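You operate a simulated robot arm through the tools that you are given. There is no shell and no other tool.

The job below is to be done with a simulated robot arm. You get a single attempt, and the scene is never put back.

## Task
Try the green plug gauge in all three bush blocks; the tight one goes in the orange tray.
Fine: tight = the plug gauge will not enter; put it back in the rack.

It is judged by the outcome, as a careful person would: the job done as asked, and still so three seconds after it is handed in. It fails if anything else is knocked over, pushed out of place, dropped, spilled or broken.

## Robot
A 6-joint arm with a four-finger gripper, fixed in place. Base frame: the origin is at the foot of the arm, x ahead of it, y to its left, z up. Readings come in m, rad, newtons and seconds.
With the tool pointing down near the work surface it reaches from about 0.12 to 0.92 m from the base axis. Its first joint turns from -2.897 to 2.897 rad. Payload 3.43 kg.
The tool frame sits at the grasp point between the pads (the TCP): z along the fingers, y along the line on which they close. The tips reach 0.03 m beyond it. Largest opening 0.12 m; the body of the gripper starts 0.085 m behind the TCP.
Orientation is that of the tool frame in the base frame, as [roll, pitch, yaw] about the fixed x, y, z axes, in that order (R = Rz(yaw) Ry(pitch) Rx(roll)). With the fingers straight down and closing along the base's y, the tool's x points along the base's -x, its y along +y and its z along -z.

## Interface
- The arm moves only by the tool move_arm. Its argument "series" is a list of rows, each a list of 6 numbers: the shift along the base's x, y, z in m, then the turn, a rotation vector about the base's x, y, z in rad. In form: [[dx, dy, dz, wx, wy, wz], ...]. A call has 1 to 20 rows; each row shifts and turns the commanded pose from where the row before left it. "gripper" is the gripper command, from -1 (shut) to 1 (fully open), values between in proportion, set as the call begins (left out, the last holds). A row lasts 0.2 s, in which the tool goes at most 0.05 m and 0.15 rad; a call with a longer step from one row to the next is refused whole, and so is a gripper value outside its range. A pose out of reach is approached as far as the arm can. The call stops where the force on the tool passes 40 N (or 10 N more than at its start, if that is more) or the arm is blocked; 0.2 s more then pass. Each finger halts on what it meets, pressing with about 34 N; the grip force reading is that of the motor and also rises with nothing between the fingers. The clock runs only during rows and for 0.2 s after the last one: add rows that do not move to give the fingers time. The reply holds the time, the measured pose of the TCP, the force on the tool along the base axes, the opening and the grip force, in the units named above and with some noise, with the torque about the TCP (base axes, N m) and any sound that the robot's microphone picked up.
- Cameras (640 x 400 px; columns grow to the right, rows downward): "scene" is fixed at [0.215, 0.5041, 1.525]; the picture's right is [-0.80, -0.60, 0.00], its down [-0.23, 0.31, -0.92] and it looks along [0.56, -0.74, -0.38] (base axes); focal length 371 px, centre (320, 200). "wrist" rides on the gripper at [0.071, -0.017, -0.121] in the tool frame; the picture's right is [0.23, 0.97, 0.00], its down [-0.81, 0.19, -0.55] and it looks along [-0.54, 0.13, 0.83] (tool axes); focal length 275 px, centre (320, 200). There is no depth. A picture from a camera that has moved, and an enlarged one, comes with that camera's place and axes in the base frame and with its lens. The place of the scene camera against the robot may be out by one fixed shift of up to 0.018 m in any direction.
- grab_frame(camera): a new picture of that camera. It takes no simulated time.
- move_column(by): slides the trunk up (or, below 0, down) by that many m; the arm rides with it, the base frame stays. It gives what a move gives, with no picture.
- inspect(camera, box): a new picture of the part [left, top, right, bottom] of that camera's present view, enlarged. It takes no simulated time.
- close_job(): hands the job in; it is judged then, once.

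Nothing tells you positions but the pictures and the camera data. Unless the task says otherwise, let go and move clear before handing in.

The tools are called after "Emit:" as a command line: name --pt "numbers of a row" for each row, then --argument value for the rest, lists and objects as JSON in quotes. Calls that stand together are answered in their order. move_arm: Moves the arm, as the interface text tells. Its arguments: {"type":"object","properties":{"series":{"type":"array"},"gripper":{"type":"number"}},"required":["series"]} The other tools are called the same way: move_column (by) slides the trunk up or down; grab_frame (camera) takes a picture; inspect (camera, box) takes an enlarged picture of a part of a camera's view; close_job () hands the job in.

At the start:

```text
time_s: 0.0
tool_pos: [0.529, 0.1395, 1.2327]
tcp_rot: [3.14, 0.001, -3.141]
ft_force: [1.1, 0.1, 0.5]
ft_torque: [0.03, -0.01, -0.01]
opening: 0.1196
finger_force: 0.1
trunk travel left (down, up): [-0.2, 0.34]
```

scene: 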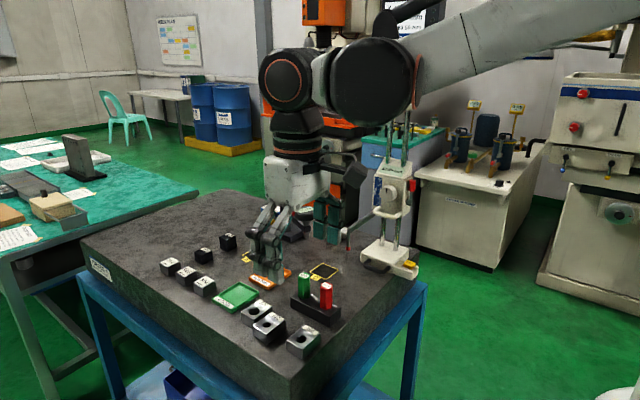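
wrist: 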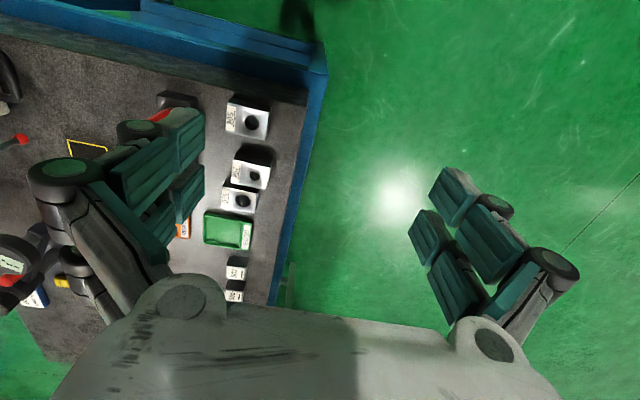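

I see a granite table with three bush blocks near the front edge, a rack holding a green and a red plug gauge, and green and orange trays. I'll enlarge the pictures before I move anything.

Emit:
inspect --camera "scene" --box '[220, 240, 360, 360]'

Emit:
inspect --camera "scene" --box '[80, 190, 440, 390]'

Emit:
inspect --camera "wrist" --box '[140, 70, 320, 310]'

```text
3.33 times, centred on (290, 300) of scene
camera zoom: at [0.215, 0.5041, 1.525], right [-0.8, -0.6, 0.0], down [-0.23, 0.31, -0.92], along [0.56, -0.74, -0.38], focal length 1236 px, centre (420, -133)
```

zoom: 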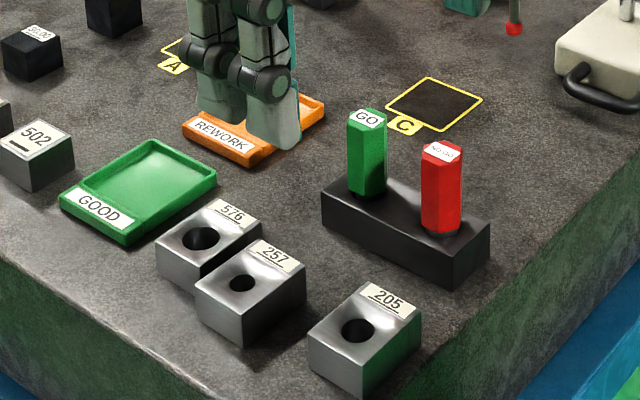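

```text
1.78 times, centred on (260, 290) of scene
camera zoom: at [0.215, 0.5041, 1.525], right [-0.8, -0.6, 0.0], down [-0.23, 0.31, -0.92], along [0.56, -0.74, -0.38], focal length 659 px, centre (427, 40)
```

zoom: 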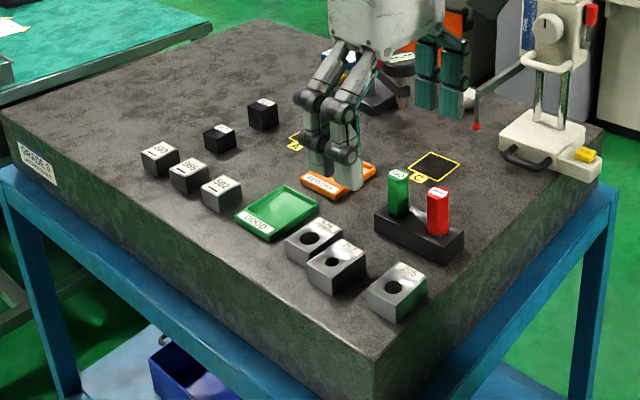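

```text
1.67 times, centred on (230, 190) of wrist
camera zoom: at [0.4569, 0.1224, 1.3533], right [-0.23, 0.97, 0.0], down [0.81, 0.19, 0.55], along [0.54, 0.13, -0.83], focal length 459 px, centre (470, 217)
```

zoom: 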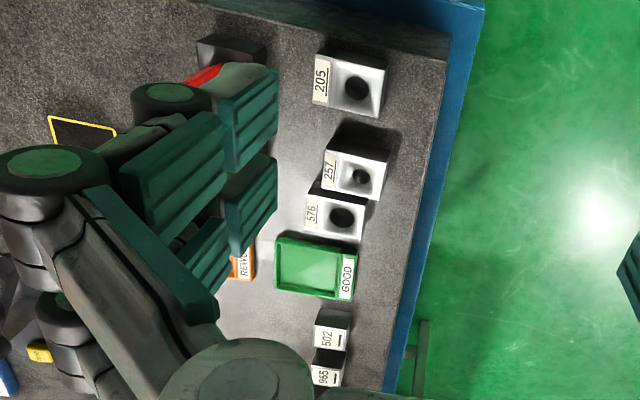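

I take the blocks to have their tops near z≈0.98, at about (0.60, 0.06), (0.69, 0.07) and (0.74, 0.06). The rack is near (0.65, -0.05) and the orange tray near (0.84, -0.10). Next I'll shift the arm, staying high, for clear wrist views to triangulate from.

Emit:
move_arm --pt "-0.02 -0.028 0.005 0 0 0" --pt "-0.02 -0.028 0.005 0 0 0" --pt "-0.02 -0.028 0.005 0 0 0" --pt "-0.02 -0.028 0.005 0 0 0" --pt "-0.02 -0.028 0.005 0 0 0" --pt "0 0 0 0 0 0" --gripper 1

Emit:
grab_frame --camera "wrist"

Emit:
grab_frame --camera "scene"

```text
time_s: 1.4
tool_pos: [0.4148, 0.013, 1.2545]
tcp_rot: [3.141, 0.0, -3.106]
ft_force: [0.1, 1.4, -0.6]
ft_torque: [0.03, -0.01, 0.01]
opening: 0.1201
finger_force: 0.1
trunk travel left (down, up): [-0.2, 0.34]
```

```text
taken
camera wrist: at [0.3427, -0.0071, 1.3745], right [-0.26, 0.96, 0.0], down [0.8, 0.22, 0.55], along [0.53, 0.15, -0.83], focal length 275 px, centre (320, 200)
```

wrist: 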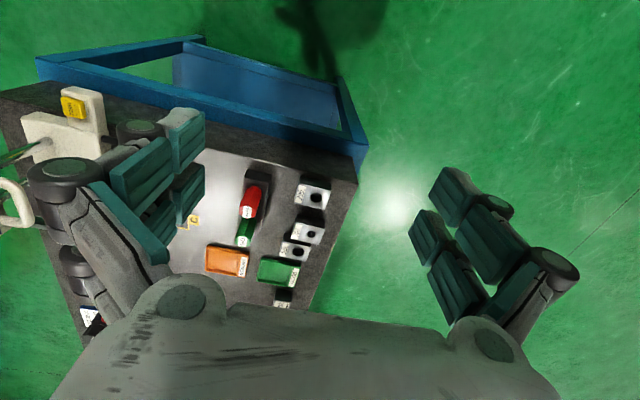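

```text
taken
```

scene: 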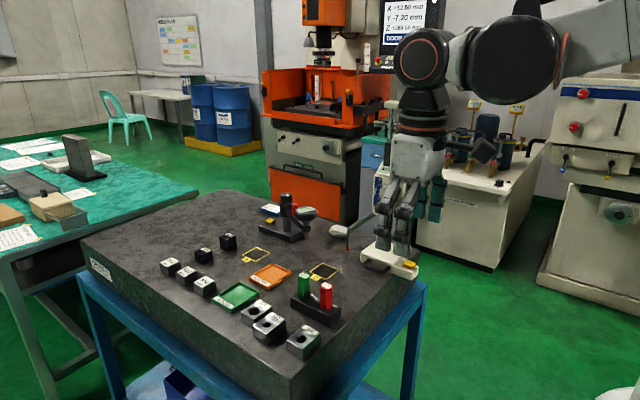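

The measured pose lags the commanded one a little, so I'll hold still and see whether it settles. Then I'll take enlarged wrist pictures of the blocks and rack.

Emit:
move_arm --pt "0 0 0 0 0 0" --pt "0 0 0 0 0 0" --pt "0 0 0 0 0 0"

Emit:
inspect --camera "wrist" --box '[190, 150, 370, 310]'

Emit:
inspect --camera "scene" --box '[210, 230, 360, 370]'

```text
time_s: 2.2
tool_pos: [0.4173, 0.0087, 1.2558]
tcp_rot: [-3.141, 0.0, -3.115]
ft_force: [0.2, -0.5, 0.5]
ft_torque: [0.01, 0.01, 0.03]
opening: 0.12
finger_force: 0.0
trunk travel left (down, up): [-0.2, 0.34]
```

```text
2.50 times, centred on (280, 230) of wrist
camera zoom: at [0.3447, -0.0093, 1.3749], right [-0.26, 0.97, 0.0], down [0.81, 0.21, 0.55], along [0.53, 0.14, -0.83], focal length 688 px, centre (420, 125)
```

zoom: 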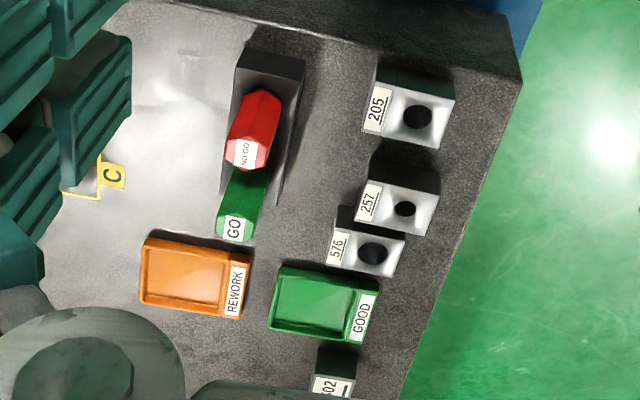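

```text
2.86 times, centred on (285, 300) of scene
camera zoom: at [0.215, 0.5041, 1.525], right [-0.8, -0.6, 0.0], down [-0.23, 0.31, -0.92], along [0.56, -0.74, -0.38], focal length 1060 px, centre (420, -86)
```

zoom: 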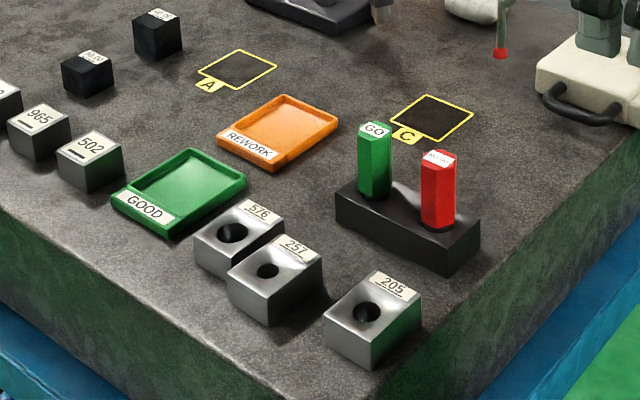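

The arm is still creeping toward its commanded pose, so I'll give it more time to learn how it settles.

Emit:
move_arm --pt "0 0 0 0 0 0" --pt "0 0 0 0 0 0" --pt "0 0 0 0 0 0" --pt "0 0 0 0 0 0" --pt "0 0 0 0 0 0"

```text
time_s: 3.4
tool_pos: [0.4304, -0.0024, 1.2593]
tcp_rot: [-3.14, 0.001, 3.137]
ft_force: [1.6, -1.0, 1.9]
ft_torque: [0.06, 0.13, -0.01]
opening: 0.1201
finger_force: 0.4
trunk travel left (down, up): [-0.2, 0.34]
```

Emit:
move_arm --pt "0 0 0 0 0 0" --pt "0 0 0 0 0 0" --pt "0 0 0 0 0 0"

Emit:
inspect --camera "wrist" --box '[200, 160, 360, 260]'

```text
time_s: 4.2
tool_pos: [0.4299, -0.0009, 1.2571]
tcp_rot: [-3.141, 0.001, -3.141]
ft_force: [-0.5, 0.2, -0.1]
ft_torque: [-0.01, -0.02, 0.01]
opening: 0.1202
finger_force: 0.2
trunk travel left (down, up): [-0.2, 0.34]
```

```text
4.00 times, centred on (280, 210) of wrist
camera zoom: at [0.3575, -0.0178, 1.3769], right [-0.23, 0.97, 0.0], down [0.81, 0.19, 0.55], along [0.54, 0.13, -0.83], focal length 1101 px, centre (480, 160)
```

zoom: 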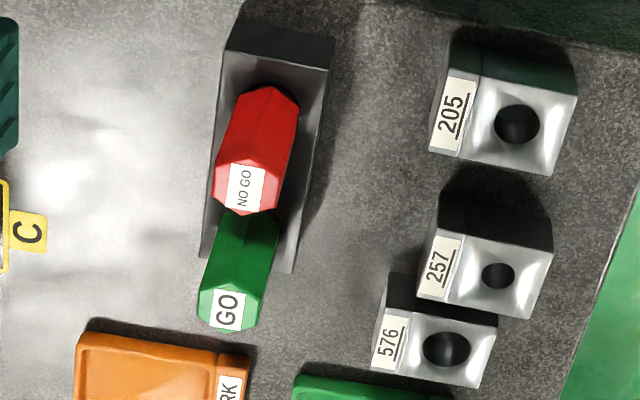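

The arm settles after about 2 s. The bush tops triangulate to z≈0.964, with holes near (0.601, 0.057), (0.687, 0.069) and (0.739, 0.055). Next I'll go closer, above the rack and blocks, for precise views.

Emit:
move_arm --pt "0.03 0.002 -0.009 0 0 0" --pt "0.03 0.002 -0.009 0 0 0" --pt "0.03 0.002 -0.009 0 0 0" --pt "0.03 0.002 -0.01 0 0 0" --pt "0.03 0.002 -0.01 0 0 0" --pt "0.03 0.002 -0.01 0 0 0" --pt "0.03 0.002 -0.01 0 0 0" --pt "0.03 0.003 -0.01 0 0 0" --pt "0 0 0 0 0 0" --pt "0 0 0 0 0 0" --pt "0 0 0 0 0 0" --pt "0 0 0 0 0 0" --pt "0 0 0 0 0 0" --pt "0 0 0 0 0 0" --pt "0 0 0 0 0 0" --pt "0 0 0 0 0 0"

Emit:
grab_frame --camera "wrist"

Emit:
inspect --camera "wrist" --box '[200, 0, 460, 170]'

```text
time_s: 7.6
tool_pos: [0.6682, 0.0154, 1.1806]
tcp_rot: [-3.141, -0.001, 3.142]
ft_force: [-0.1, 0.2, 0.5]
ft_torque: [-0.01, -0.03, -0.03]
opening: 0.1199
finger_force: 0.0
trunk travel left (down, up): [-0.2, 0.34]
```

```text
taken
camera wrist: at [0.5953, -0.0013, 1.3007], right [-0.23, 0.97, 0.0], down [0.81, 0.19, 0.55], along [0.54, 0.13, -0.83], focal length 275 px, centre (320, 200)
```

wrist: 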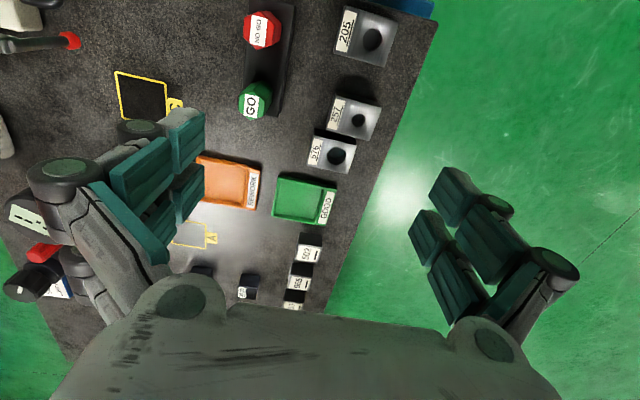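

```text
2.35 times, centred on (330, 85) of wrist
camera zoom: at [0.5953, -0.0013, 1.3007], right [-0.23, 0.97, 0.0], down [0.81, 0.19, 0.55], along [0.54, 0.13, -0.83], focal length 648 px, centre (296, 471)
```

zoom: 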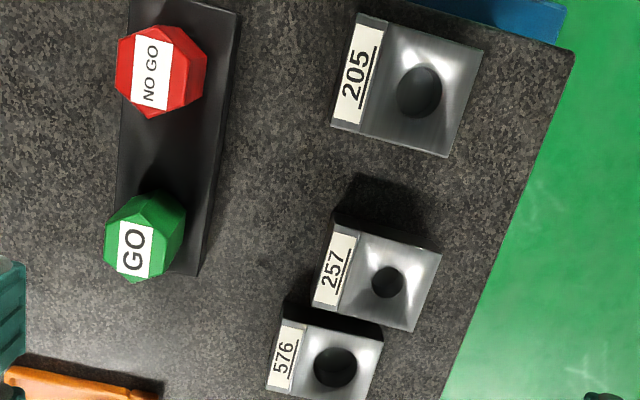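

The picture is sharp: the rack lies along x at y≈-0.05. The blocks are square to the axes, about 44 × 57 mm, with the hole offset from the middle. Now I'll check the green handle's orientation up close.

Emit:
inspect --camera "wrist" --box '[225, 0, 305, 130]'

Emit:
inspect --camera "wrist" --box '[230, 70, 280, 125]'

Emit:
inspect --camera "scene" --box '[280, 260, 350, 330]'

Emit:
inspect --camera "scene" --box '[230, 290, 330, 360]'

```text
3.08 times, centred on (265, 65) of wrist
camera zoom: at [0.5953, -0.0013, 1.3007], right [-0.23, 0.97, 0.0], down [0.81, 0.19, 0.55], along [0.54, 0.13, -0.83], focal length 847 px, centre (489, 615)
```

zoom: 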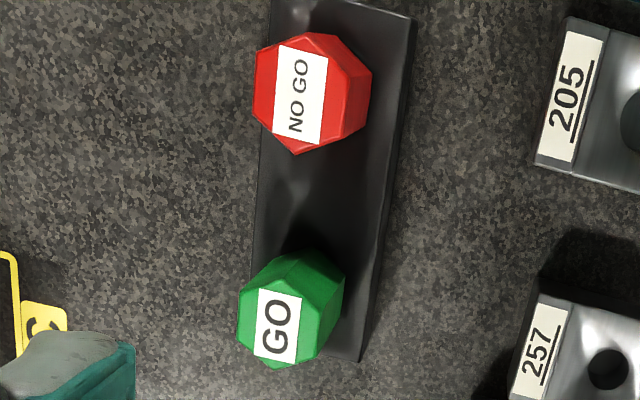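

```text
7.27 times, centred on (255, 98) of wrist
camera zoom: at [0.5953, -0.0013, 1.3007], right [-0.23, 0.97, 0.0], down [0.81, 0.19, 0.55], along [0.54, 0.13, -0.83], focal length 2002 px, centre (793, 946)
```

zoom: 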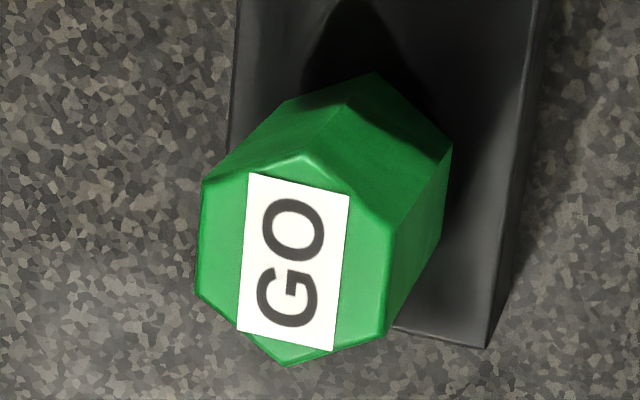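

```text
5.71 times, centred on (315, 295) of scene
camera zoom: at [0.215, 0.5041, 1.525], right [-0.8, -0.6, 0.0], down [-0.23, 0.31, -0.92], along [0.56, -0.74, -0.38], focal length 2120 px, centre (349, -343)
```

zoom: 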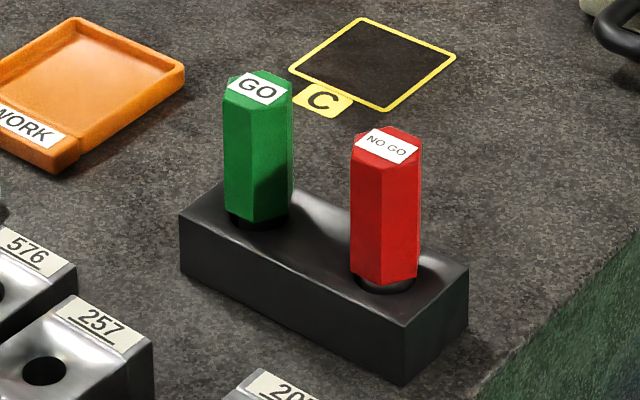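

```text
5.71 times, centred on (280, 325) of scene
camera zoom: at [0.215, 0.5041, 1.525], right [-0.8, -0.6, 0.0], down [-0.23, 0.31, -0.92], along [0.56, -0.74, -0.38], focal length 2120 px, centre (549, -514)
```

zoom: 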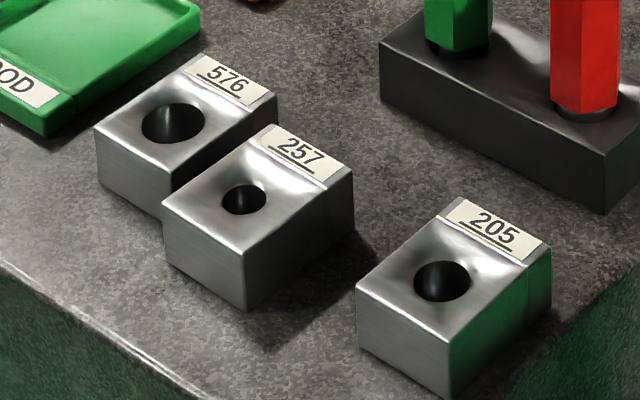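

The handle's flats face ±y and are about 25.5 mm apart. Its axis is near (0.680, -0.049) with the top at z≈1.028. I'll hover over it with the gripper partly open and check the alignment.

Emit:
move_arm --pt "0.003 -0.022 -0.01 0 0 0" --pt "0.004 -0.022 -0.01 0 0 0" --pt "0.004 -0.0215 -0.01 0 0 0" --pt "0 0 -0.015 0 0 0" --pt "0 0 -0.015 0 0 0" --pt "0 0 0 0 0 0" --pt "0 0 0 0 0 0" --pt "0 0 0 0 0 0" --pt "0 0 0 0 0 0" --pt "0 0 0 0 0 0" --pt "0 0 0 0 0 0" --pt "0 0 0 0 0 0" --pt "0 0 0 0 0 0" --pt "0 0 0 0 0 0" --gripper 0.3

Emit:
grab_frame --camera "wrist"

Emit:
grab_frame --camera "scene"

```text
time_s: 10.6
tool_pos: [0.6822, -0.0484, 1.1228]
tcp_rot: [-3.141, 0.0, 3.141]
ft_force: [0.8, -0.1, 0.6]
ft_torque: [-0.01, 0.02, 0.02]
opening: 0.0778
finger_force: 0.0
trunk travel left (down, up): [-0.2, 0.34]
```

```text
taken
camera wrist: at [0.6086, -0.0656, 1.2414], right [-0.23, 0.97, 0.0], down [0.81, 0.19, 0.55], along [0.54, 0.13, -0.83], focal length 275 px, centre (320, 200)
```

wrist: 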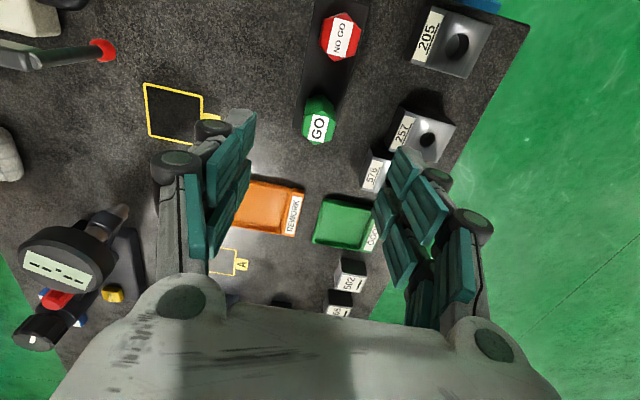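

```text
taken
```

scene: 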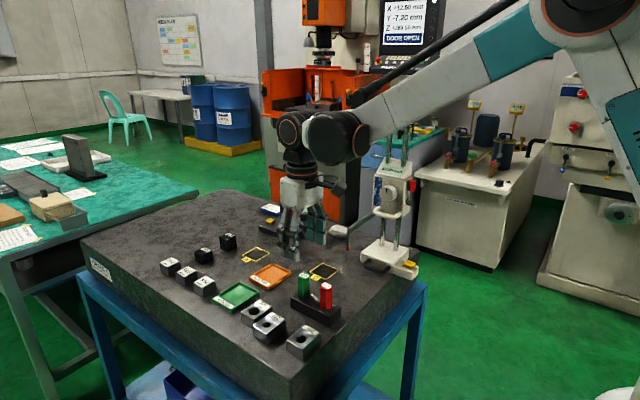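

Emit:
inspect --camera "wrist" --box '[290, 85, 350, 150]'

Emit:
inspect --camera "wrist" --box '[360, 0, 500, 190]'

```text
6.15 times, centred on (320, 118) of wrist
camera zoom: at [0.6086, -0.0656, 1.2414], right [-0.23, 0.97, 0.0], down [0.81, 0.19, 0.55], along [0.54, 0.13, -0.83], focal length 1694 px, centre (320, 708)
```

zoom: 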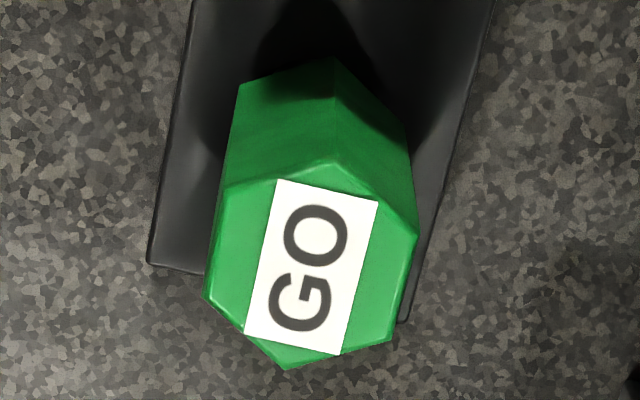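

```text
2.11 times, centred on (430, 95) of wrist
camera zoom: at [0.6086, -0.0656, 1.2414], right [-0.23, 0.97, 0.0], down [0.81, 0.19, 0.55], along [0.54, 0.13, -0.83], focal length 580 px, centre (88, 421)
```

zoom: 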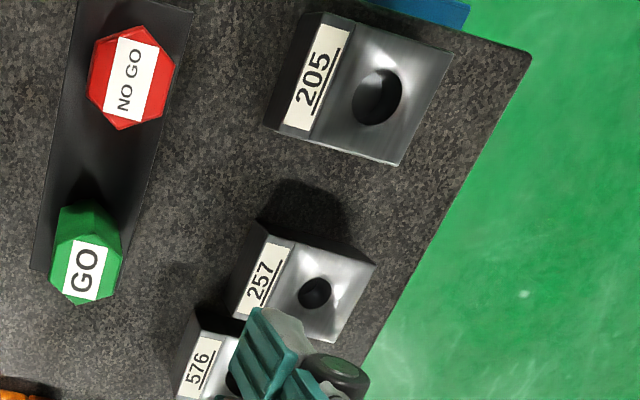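

The gauge axis is confirmed at (0.680, -0.0497), with the handle top at z≈1.028. I'll go straight down to TCP z≈1.008, which keeps the tips above the rack, then let it settle.

Emit:
move_arm --pt "0 -0.0006 -0.02 0 0 0" --pt "0 0 -0.02 0 0 0" --pt "0 0 -0.02 0 0 0" --pt "0 0 -0.02 0 0 0" --pt "0 0 -0.016 0 0 0" --pt "0 0 -0.01 0 0 0" --pt "0 0 -0.006 0 0 0" --pt "0 0 0 0 0 0" --pt "0 0 0 0 0 0" --pt "0 0 0 0 0 0" --pt "0 0 0 0 0 0" --pt "0 0 0 0 0 0" --pt "0 0 0 0 0 0" --pt "0 0 0 0 0 0" --pt "0 0 0 0 0 0"

Emit:
grab_frame --camera "wrist"

Emit:
inspect --camera "scene" --box '[250, 220, 360, 330]'

```text
time_s: 13.8
tool_pos: [0.6803, -0.0484, 1.0098]
tcp_rot: [-3.141, 0.001, -3.141]
ft_force: [0.0, 0.6, 0.2]
ft_torque: [-0.02, 0.02, 0.0]
opening: 0.0782
finger_force: 0.1
trunk travel left (down, up): [-0.2, 0.34]
```

```text
taken
camera wrist: at [0.6077, -0.0664, 1.1297], right [-0.23, 0.97, 0.0], down [0.81, 0.19, 0.55], along [0.54, 0.13, -0.83], focal length 275 px, centre (320, 200)
```

wrist: 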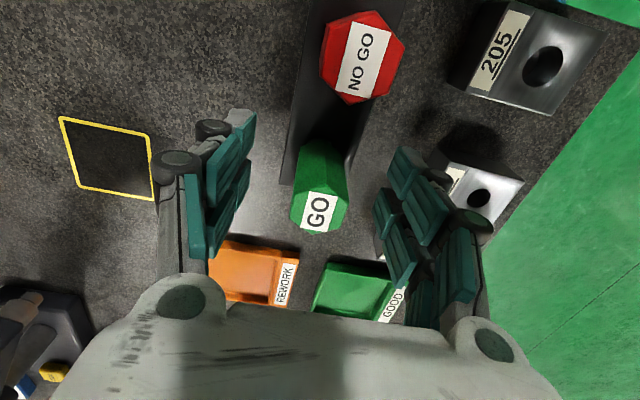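

```text
3.64 times, centred on (305, 275) of scene
camera zoom: at [0.215, 0.5041, 1.525], right [-0.8, -0.6, 0.0], down [-0.23, 0.31, -0.92], along [0.56, -0.74, -0.38], focal length 1349 px, centre (374, -73)
```

zoom: 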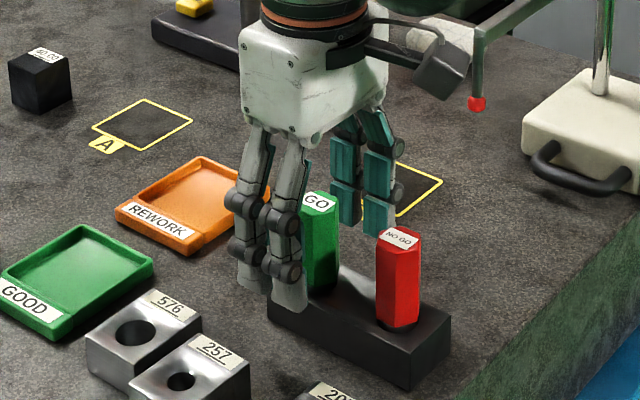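

The fingers straddle the green handle evenly and sit just above the rack. I'll close on it now.

Emit:
move_arm --pt "0 0 0 0 0 0" --pt "0 0 0 0 0 0" --pt "0 0 0 0 0 0" --pt "0 0 0 0 0 0" --pt "0 0 0 0 0 0" --gripper -1

Emit:
grab_frame --camera "wrist"

Emit:
inspect --camera "scene" --box '[250, 220, 360, 330]'

```text
time_s: 15.0
tool_pos: [0.6801, -0.049, 1.0117]
tcp_rot: [3.141, 0.001, 3.14]
ft_force: [0.4, 0.1, 3.1]
ft_torque: [0.01, -0.06, -0.01]
opening: 0.0257
finger_force: 33.8
trunk travel left (down, up): [-0.2, 0.34]
```

```text
taken
camera wrist: at [0.6076, -0.0664, 1.1298], right [-0.23, 0.97, 0.0], down [0.81, 0.19, 0.55], along [0.54, 0.13, -0.83], focal length 275 px, centre (320, 200)
```

wrist: 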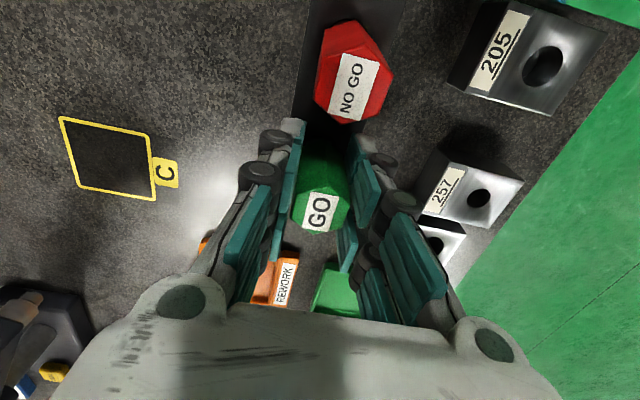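

```text
3.64 times, centred on (305, 275) of scene
camera zoom: at [0.215, 0.5041, 1.525], right [-0.8, -0.6, 0.0], down [-0.23, 0.31, -0.92], along [0.56, -0.74, -0.38], focal length 1349 px, centre (374, -73)
```

zoom: 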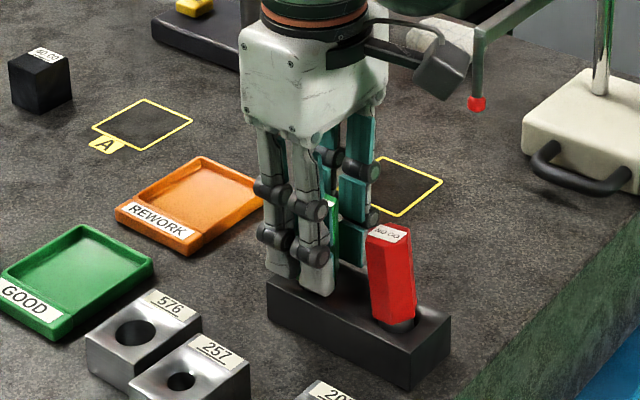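

The grip reads 25.7 mm on the handle, which is right. But the red gauge now looks tilted in its hole, so I'll look closely before doing anything else.

Emit:
inspect --camera "scene" --box '[290, 260, 350, 330]'

Emit:
inspect --camera "wrist" --box '[280, 0, 420, 150]'

Emit:
inspect --camera "wrist" --box '[250, 110, 420, 260]'

```text
5.71 times, centred on (320, 295) of scene
camera zoom: at [0.215, 0.5041, 1.525], right [-0.8, -0.6, 0.0], down [-0.23, 0.31, -0.92], along [0.56, -0.74, -0.38], focal length 2120 px, centre (320, -343)
```

zoom: 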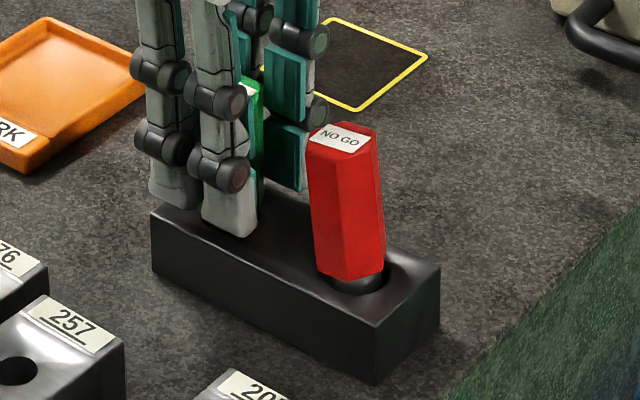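

```text
2.67 times, centred on (350, 75) of wrist
camera zoom: at [0.6076, -0.0664, 1.1298], right [-0.23, 0.97, 0.0], down [0.81, 0.19, 0.55], along [0.54, 0.13, -0.83], focal length 734 px, centre (240, 533)
```

zoom: 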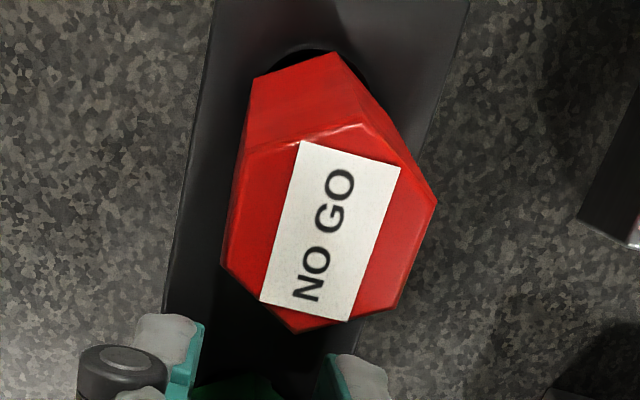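

```text
2.67 times, centred on (335, 185) of wrist
camera zoom: at [0.6076, -0.0664, 1.1298], right [-0.23, 0.97, 0.0], down [0.81, 0.19, 0.55], along [0.54, 0.13, -0.83], focal length 734 px, centre (280, 240)
```

zoom: 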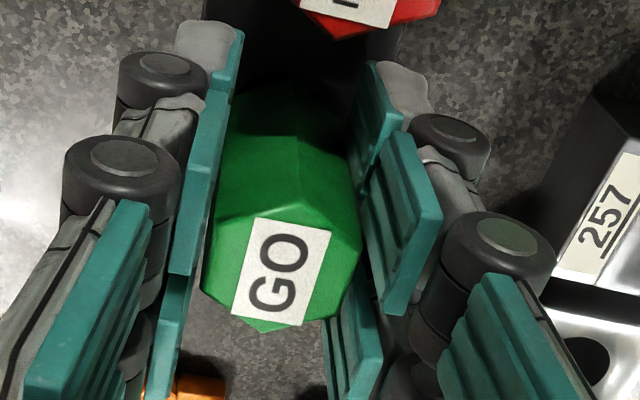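

Only the red gauge has leaned, by roughly 5°; the rack hasn't shifted. I'll wait a moment without moving to see whether it is rocking or staying put.

Emit:
move_arm --pt "0 0 0 0 0 0" --pt "0 0 0 0 0 0" --pt "0 0 0 0 0 0"

Emit:
inspect --camera "scene" --box '[290, 260, 350, 330]'

Emit:
inspect --camera "wrist" --box '[280, 0, 420, 150]'

```text
time_s: 15.8
tool_pos: [0.6794, -0.0492, 1.011]
tcp_rot: [3.14, 0.0, -3.141]
ft_force: [0.6, 0.2, 3.2]
ft_torque: [-0.01, -0.04, -0.01]
opening: 0.0256
finger_force: 34.1
trunk travel left (down, up): [-0.2, 0.34]
```

```text
5.71 times, centred on (320, 295) of scene
camera zoom: at [0.215, 0.5041, 1.525], right [-0.8, -0.6, 0.0], down [-0.23, 0.31, -0.92], along [0.56, -0.74, -0.38], focal length 2120 px, centre (320, -343)
```

zoom: 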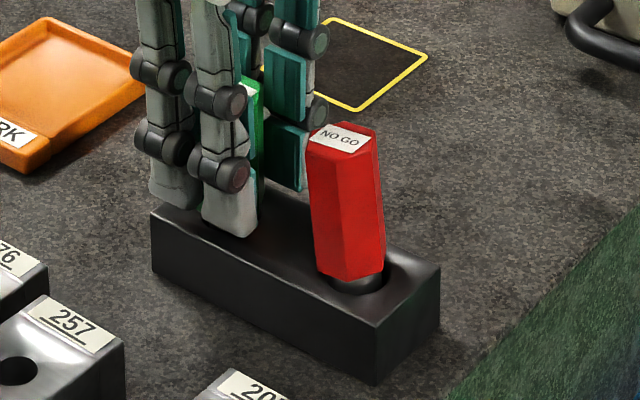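

```text
2.67 times, centred on (350, 75) of wrist
camera zoom: at [0.6076, -0.0664, 1.1298], right [-0.23, 0.97, 0.0], down [0.81, 0.19, 0.55], along [0.54, 0.13, -0.83], focal length 734 px, centre (240, 533)
```

zoom: 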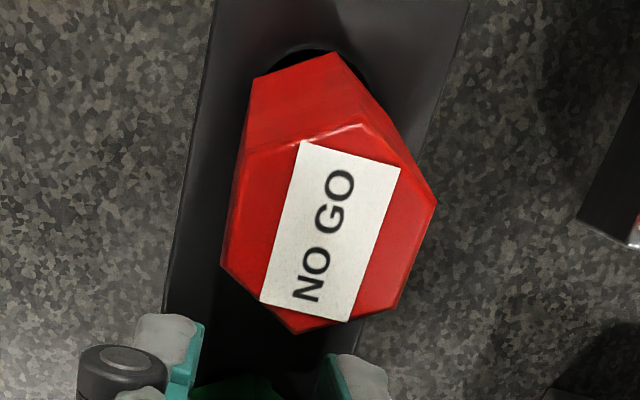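

The red gauge stays leaning toward the green one. Before lifting, I'll check the whole scene for anything else that changed.

Emit:
grab_frame --camera "scene"

Emit:
inspect --camera "scene" --box '[80, 190, 440, 390]'

Emit:
inspect --camera "scene" --box '[310, 280, 345, 315]'

```text
taken
```

scene: 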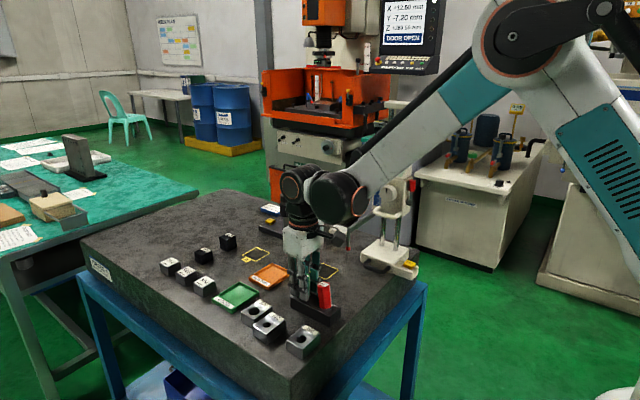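

```text
1.78 times, centred on (260, 290) of scene
camera zoom: at [0.215, 0.5041, 1.525], right [-0.8, -0.6, 0.0], down [-0.23, 0.31, -0.92], along [0.56, -0.74, -0.38], focal length 659 px, centre (427, 40)
```

zoom: 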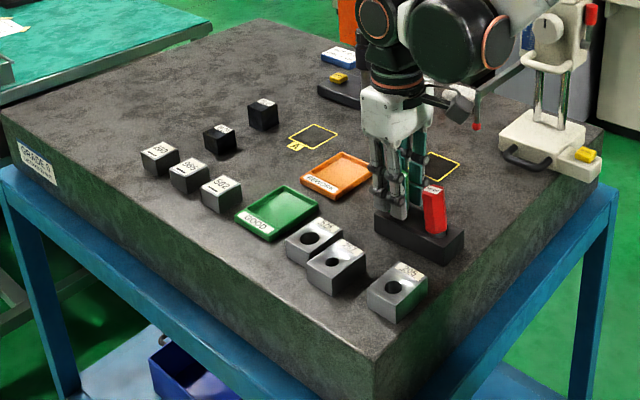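

```text
11.43 times, centred on (328, 298) of scene
camera zoom: at [0.215, 0.5041, 1.525], right [-0.8, -0.6, 0.0], down [-0.23, 0.31, -0.92], along [0.56, -0.74, -0.38], focal length 4239 px, centre (234, -914)
```

zoom: 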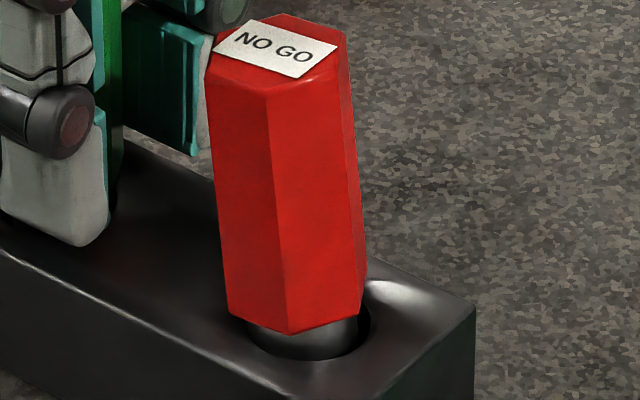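

Nothing else has moved. The red gauge simply leans in its oversize hole. I'll lift the green gauge slowly and keep an eye on the red one.

Emit:
move_arm --pt "0 0 0.004 0 0 0" --pt "0 0 0.004 0 0 0" --pt "0 0 0.004 0 0 0" --pt "0 0 0.004 0 0 0" --pt "0 0 0 0 0 0" --pt "0 0 0 0 0 0" --pt "0 0 0 0 0 0"

Emit:
inspect --camera "scene" --box '[290, 260, 350, 330]'

Emit:
grab_frame --camera "wrist"

```text
time_s: 17.4
tool_pos: [0.6798, -0.0493, 1.0265]
tcp_rot: [3.14, -0.001, -3.141]
ft_force: [-0.2, -0.2, -1.0]
ft_torque: [0.0, 0.0, 0.03]
opening: 0.0257
finger_force: 33.8
trunk travel left (down, up): [-0.2, 0.34]
```

```text
5.71 times, centred on (320, 295) of scene
camera zoom: at [0.215, 0.5041, 1.525], right [-0.8, -0.6, 0.0], down [-0.23, 0.31, -0.92], along [0.56, -0.74, -0.38], focal length 2120 px, centre (320, -343)
```

zoom: 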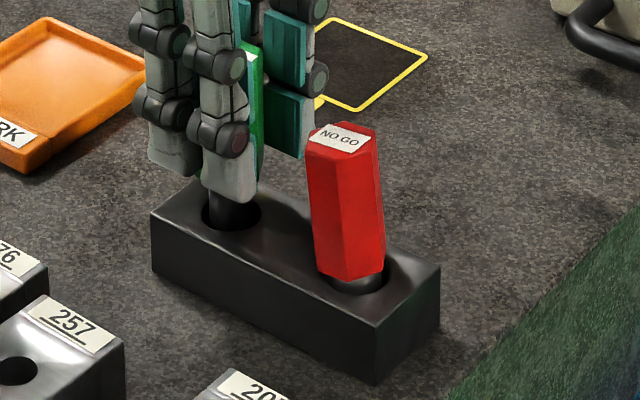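

```text
taken
camera wrist: at [0.6076, -0.0665, 1.146], right [-0.23, 0.97, 0.0], down [0.81, 0.19, 0.55], along [0.54, 0.13, -0.83], focal length 275 px, centre (320, 200)
```

wrist: 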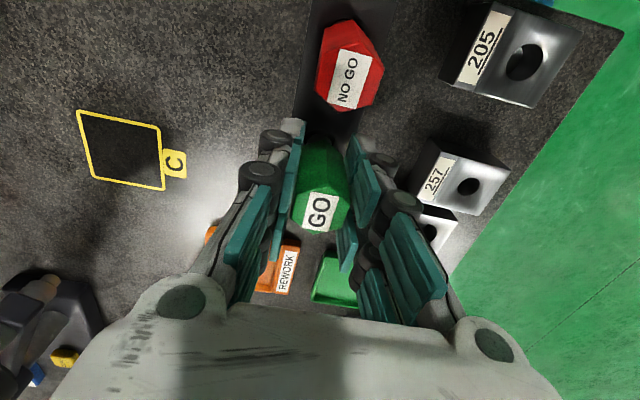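

The green gauge came out cleanly, with about 1 N of weight on the tool. The rack hole is much wider than the plug, so a lean in the rack is natural. I'll lift further and measure the plug.

Emit:
move_arm --pt "0 0 0.015 0 0 0" --pt "0 0 0.02 0 0 0" --pt "0 0 0.02 0 0 0" --pt "0 0 0.01 0 0 0" --pt "0 0 0 0 0 0" --pt "0 0 0 0 0 0" --pt "0 0 0 0 0 0" --pt "0 0 0 0 0 0" --pt "0 0 0 0 0 0" --pt "0 0 0 0 0 0" --pt "0 0 0 0 0 0"

Emit:
inspect --camera "scene" --box '[275, 220, 355, 320]'

Emit:
grab_frame --camera "wrist"

```text
time_s: 19.8
tool_pos: [0.6789, -0.0506, 1.0923]
tcp_rot: [-3.141, 0.0, -3.141]
ft_force: [-0.5, 0.4, -1.3]
ft_torque: [-0.01, -0.01, -0.04]
opening: 0.0254
finger_force: 34.3
trunk travel left (down, up): [-0.2, 0.34]
```

```text
4.00 times, centred on (315, 270) of scene
camera zoom: at [0.215, 0.5041, 1.525], right [-0.8, -0.6, 0.0], down [-0.23, 0.31, -0.92], along [0.56, -0.74, -0.38], focal length 1484 px, centre (340, -80)
```

zoom: 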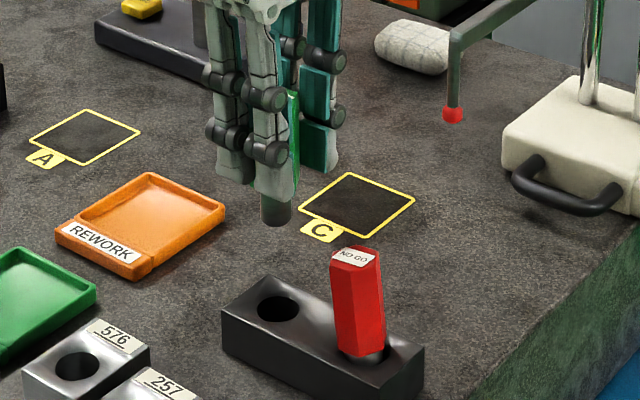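

```text
taken
camera wrist: at [0.6074, -0.0663, 1.2121], right [-0.23, 0.97, 0.0], down [0.81, 0.19, 0.55], along [0.54, 0.13, -0.83], focal length 275 px, centre (320, 200)
```

wrist: 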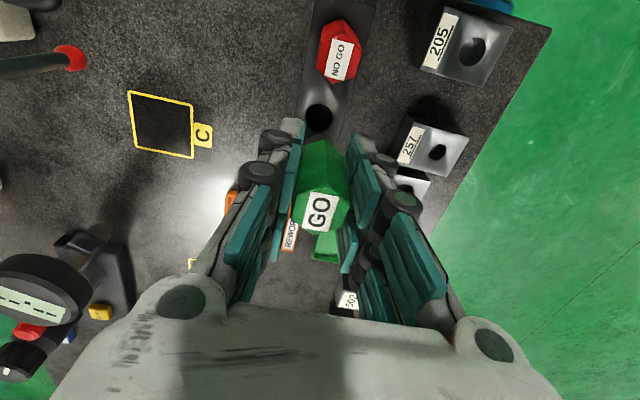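

Emit:
inspect --camera "scene" --box '[290, 240, 320, 280]'

Emit:
inspect --camera "wrist" --box '[280, 80, 360, 250]'

Emit:
inspect --camera "wrist" --box '[290, 0, 370, 140]'

```text
10.00 times, centred on (305, 260) of scene
camera zoom: at [0.215, 0.5041, 1.525], right [-0.8, -0.6, 0.0], down [-0.23, 0.31, -0.92], along [0.56, -0.74, -0.38], focal length 3709 px, centre (470, -400)
```

zoom: 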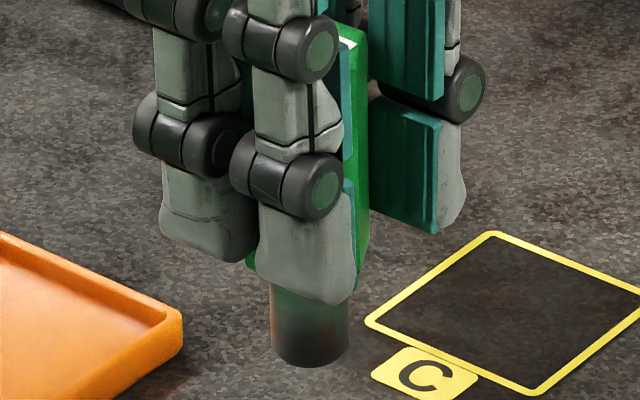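

```text
2.35 times, centred on (320, 165) of wrist
camera zoom: at [0.6074, -0.0663, 1.2121], right [-0.23, 0.97, 0.0], down [0.81, 0.19, 0.55], along [0.54, 0.13, -0.83], focal length 648 px, centre (320, 282)
```

zoom: 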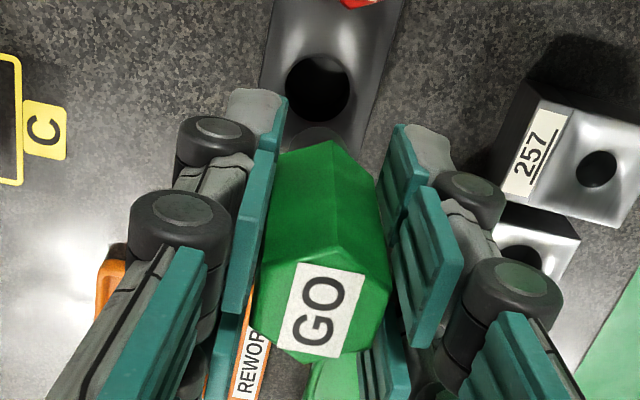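

```text
2.86 times, centred on (330, 70) of wrist
camera zoom: at [0.6074, -0.0663, 1.2121], right [-0.23, 0.97, 0.0], down [0.81, 0.19, 0.55], along [0.54, 0.13, -0.83], focal length 786 px, centre (291, 571)
```

zoom: 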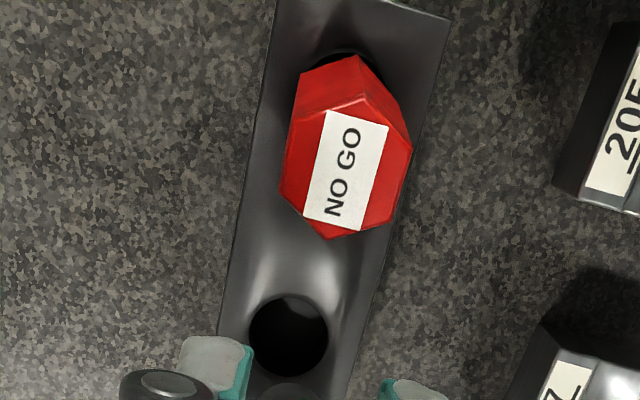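

The plug is about 18.4 mm across and its tip hangs about 59 mm below the TCP. I'll go to block 205 first, moving sideways in y before x so I stay clear of the red gauge, and hover above the hole.

Emit:
move_arm --pt "0 0.0266 0 0 0 0" --pt "0 0.0266 0 0 0 0" --pt "0 0.0266 0 0 0 0" --pt "0 0.0267 0 0 0 0" --pt "-0.0265 0 0 0 0 0" --pt "-0.0265 0 0 0 0 0" --pt "-0.0265 0 0 0 0 0" --pt "0 0 -0.015 0 0 0" --pt "0 0 -0.015 0 0 0" --pt "0 0 -0.015 0 0 0" --pt "0 0 0 0 0 0" --pt "0 0 0 0 0 0" --pt "0 0 0 0 0 0" --pt "0 0 0 0 0 0" --pt "0 0 0 0 0 0" --pt "0 0 0 0 0 0" --pt "0 0 0 0 0 0" --pt "0 0 0 0 0 0" --pt "0 0 0 0 0 0" --pt "0 0 0 0 0 0"

Emit:
grab_frame --camera "wrist"

Emit:
inspect --camera "scene" --box '[260, 270, 340, 360]'

```text
time_s: 24.0
tool_pos: [0.6009, 0.0571, 1.0452]
tcp_rot: [-3.141, 0.0, -3.141]
ft_force: [-0.1, -0.4, -0.9]
ft_torque: [0.02, 0.03, 0.01]
opening: 0.0255
finger_force: 34.9
trunk travel left (down, up): [-0.2, 0.34]
```

```text
taken
camera wrist: at [0.5279, 0.0395, 1.1649], right [-0.23, 0.97, 0.0], down [0.81, 0.19, 0.55], along [0.54, 0.13, -0.83], focal length 275 px, centre (320, 200)
```

wrist: 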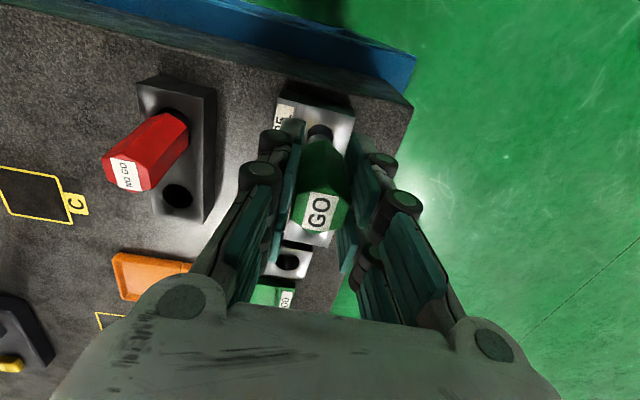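

```text
4.44 times, centred on (300, 315) of scene
camera zoom: at [0.215, 0.5041, 1.525], right [-0.8, -0.6, 0.0], down [-0.23, 0.31, -0.92], along [0.56, -0.74, -0.38], focal length 1649 px, centre (409, -311)
```

zoom: 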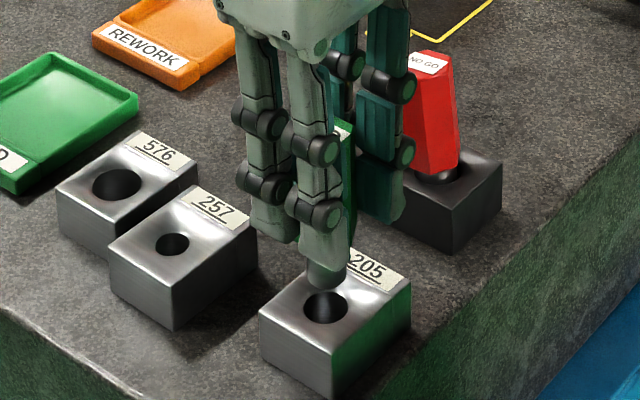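

The plug is hanging just above the hole of block 205. I'll check both views closely for alignment.

Emit:
inspect --camera "wrist" --box '[260, 80, 380, 170]'

Emit:
inspect --camera "scene" --box '[280, 285, 325, 330]'

```text
4.44 times, centred on (320, 125) of wrist
camera zoom: at [0.5279, 0.0395, 1.1649], right [-0.23, 0.97, 0.0], down [0.81, 0.19, 0.55], along [0.54, 0.13, -0.83], focal length 1224 px, centre (320, 533)
```

zoom: 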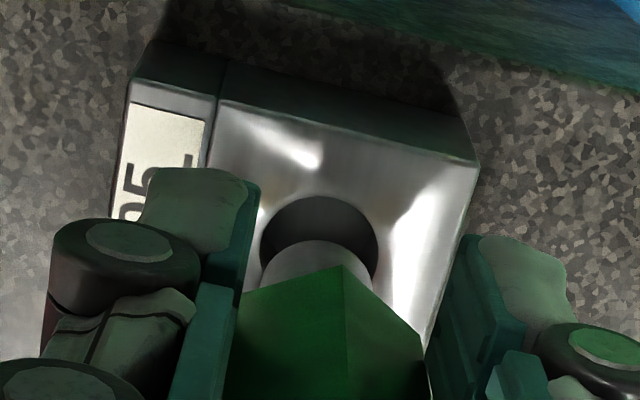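

```text
8.89 times, centred on (302, 308) of scene
camera zoom: at [0.215, 0.5041, 1.525], right [-0.8, -0.6, 0.0], down [-0.23, 0.31, -0.92], along [0.56, -0.74, -0.38], focal length 3297 px, centre (476, -756)
```

zoom: 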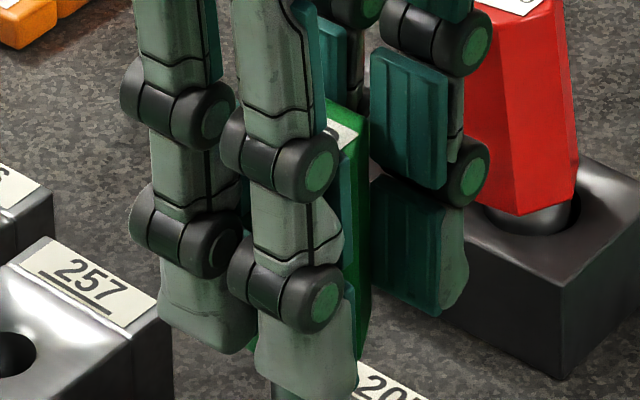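

The alignment is within about 0.5 mm by my reckoning, against roughly 1 mm of radial clearance. I'll lower to just above the rim, let it settle, then go in gently.

Emit:
move_arm --pt "0.0004 0 -0.004 0 0 0" --pt "0 0 -0.005 0 0 0" --pt "0 0 -0.004 0 0 0" --pt "0 0 -0.003 0 0 0" --pt "0 0 0 0 0 0" --pt "0 0 0 0 0 0" --pt "0 0 0 0 0 0" --pt "0 0 0 0 0 0" --pt "0 0 0 0 0 0" --pt "0 0 0 0 0 0" --pt "0 0 0 0 0 0"

Emit:
inspect --camera "wrist" --box '[260, 80, 380, 170]'

Emit:
inspect --camera "scene" --box '[280, 305, 325, 350]'

```text
time_s: 26.4
tool_pos: [0.5999, 0.0571, 1.0291]
tcp_rot: [3.141, -0.002, -3.141]
ft_force: [0.2, -0.7, -0.6]
ft_torque: [-0.01, 0.0, -0.01]
opening: 0.0257
finger_force: 33.7
trunk travel left (down, up): [-0.2, 0.34]
```

```text
4.44 times, centred on (320, 125) of wrist
camera zoom: at [0.5288, 0.0397, 1.1491], right [-0.23, 0.97, 0.0], down [0.81, 0.19, 0.55], along [0.54, 0.13, -0.83], focal length 1224 px, centre (320, 533)
```

zoom: 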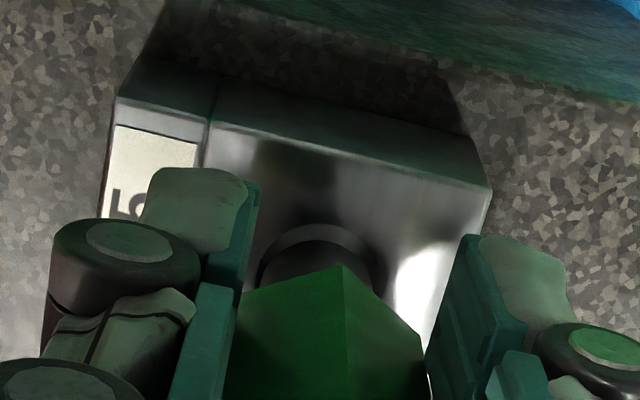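

```text
8.89 times, centred on (302, 328) of scene
camera zoom: at [0.215, 0.5041, 1.525], right [-0.8, -0.6, 0.0], down [-0.23, 0.31, -0.92], along [0.56, -0.74, -0.38], focal length 3297 px, centre (476, -933)
```

zoom: 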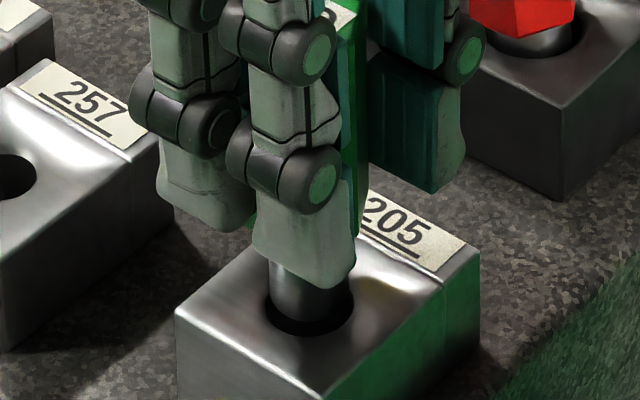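

The plug sits concentric with the hole in both views. I'll lower it into block 205 in small steps.

Emit:
move_arm --pt "0 0 -0.002 0 0 0" --pt "0 0 -0.002 0 0 0" --pt "0 0 -0.002 0 0 0" --pt "0 0 -0.002 0 0 0" --pt "0 0 -0.002 0 0 0" --pt "0 0 0 0 0 0" --pt "0 0 0 0 0 0" --pt "0 0 0 0 0 0" --pt "0 0 0 0 0 0" --pt "0 0 0 0 0 0"

Emit:
inspect --camera "scene" --box '[280, 305, 325, 350]'

```text
time_s: 28.6
tool_pos: [0.6009, 0.0575, 1.0203]
tcp_rot: [3.142, 0.0, -3.14]
ft_force: [-0.1, 0.7, 0.0]
ft_torque: [0.01, 0.02, -0.01]
opening: 0.0254
finger_force: 34.2
trunk travel left (down, up): [-0.2, 0.34]
```

```text
8.89 times, centred on (302, 328) of scene
camera zoom: at [0.215, 0.5041, 1.525], right [-0.8, -0.6, 0.0], down [-0.23, 0.31, -0.92], along [0.56, -0.74, -0.38], focal length 3297 px, centre (476, -933)
```

zoom: 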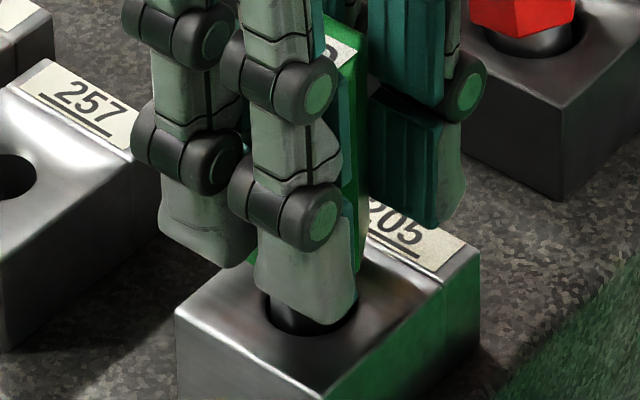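

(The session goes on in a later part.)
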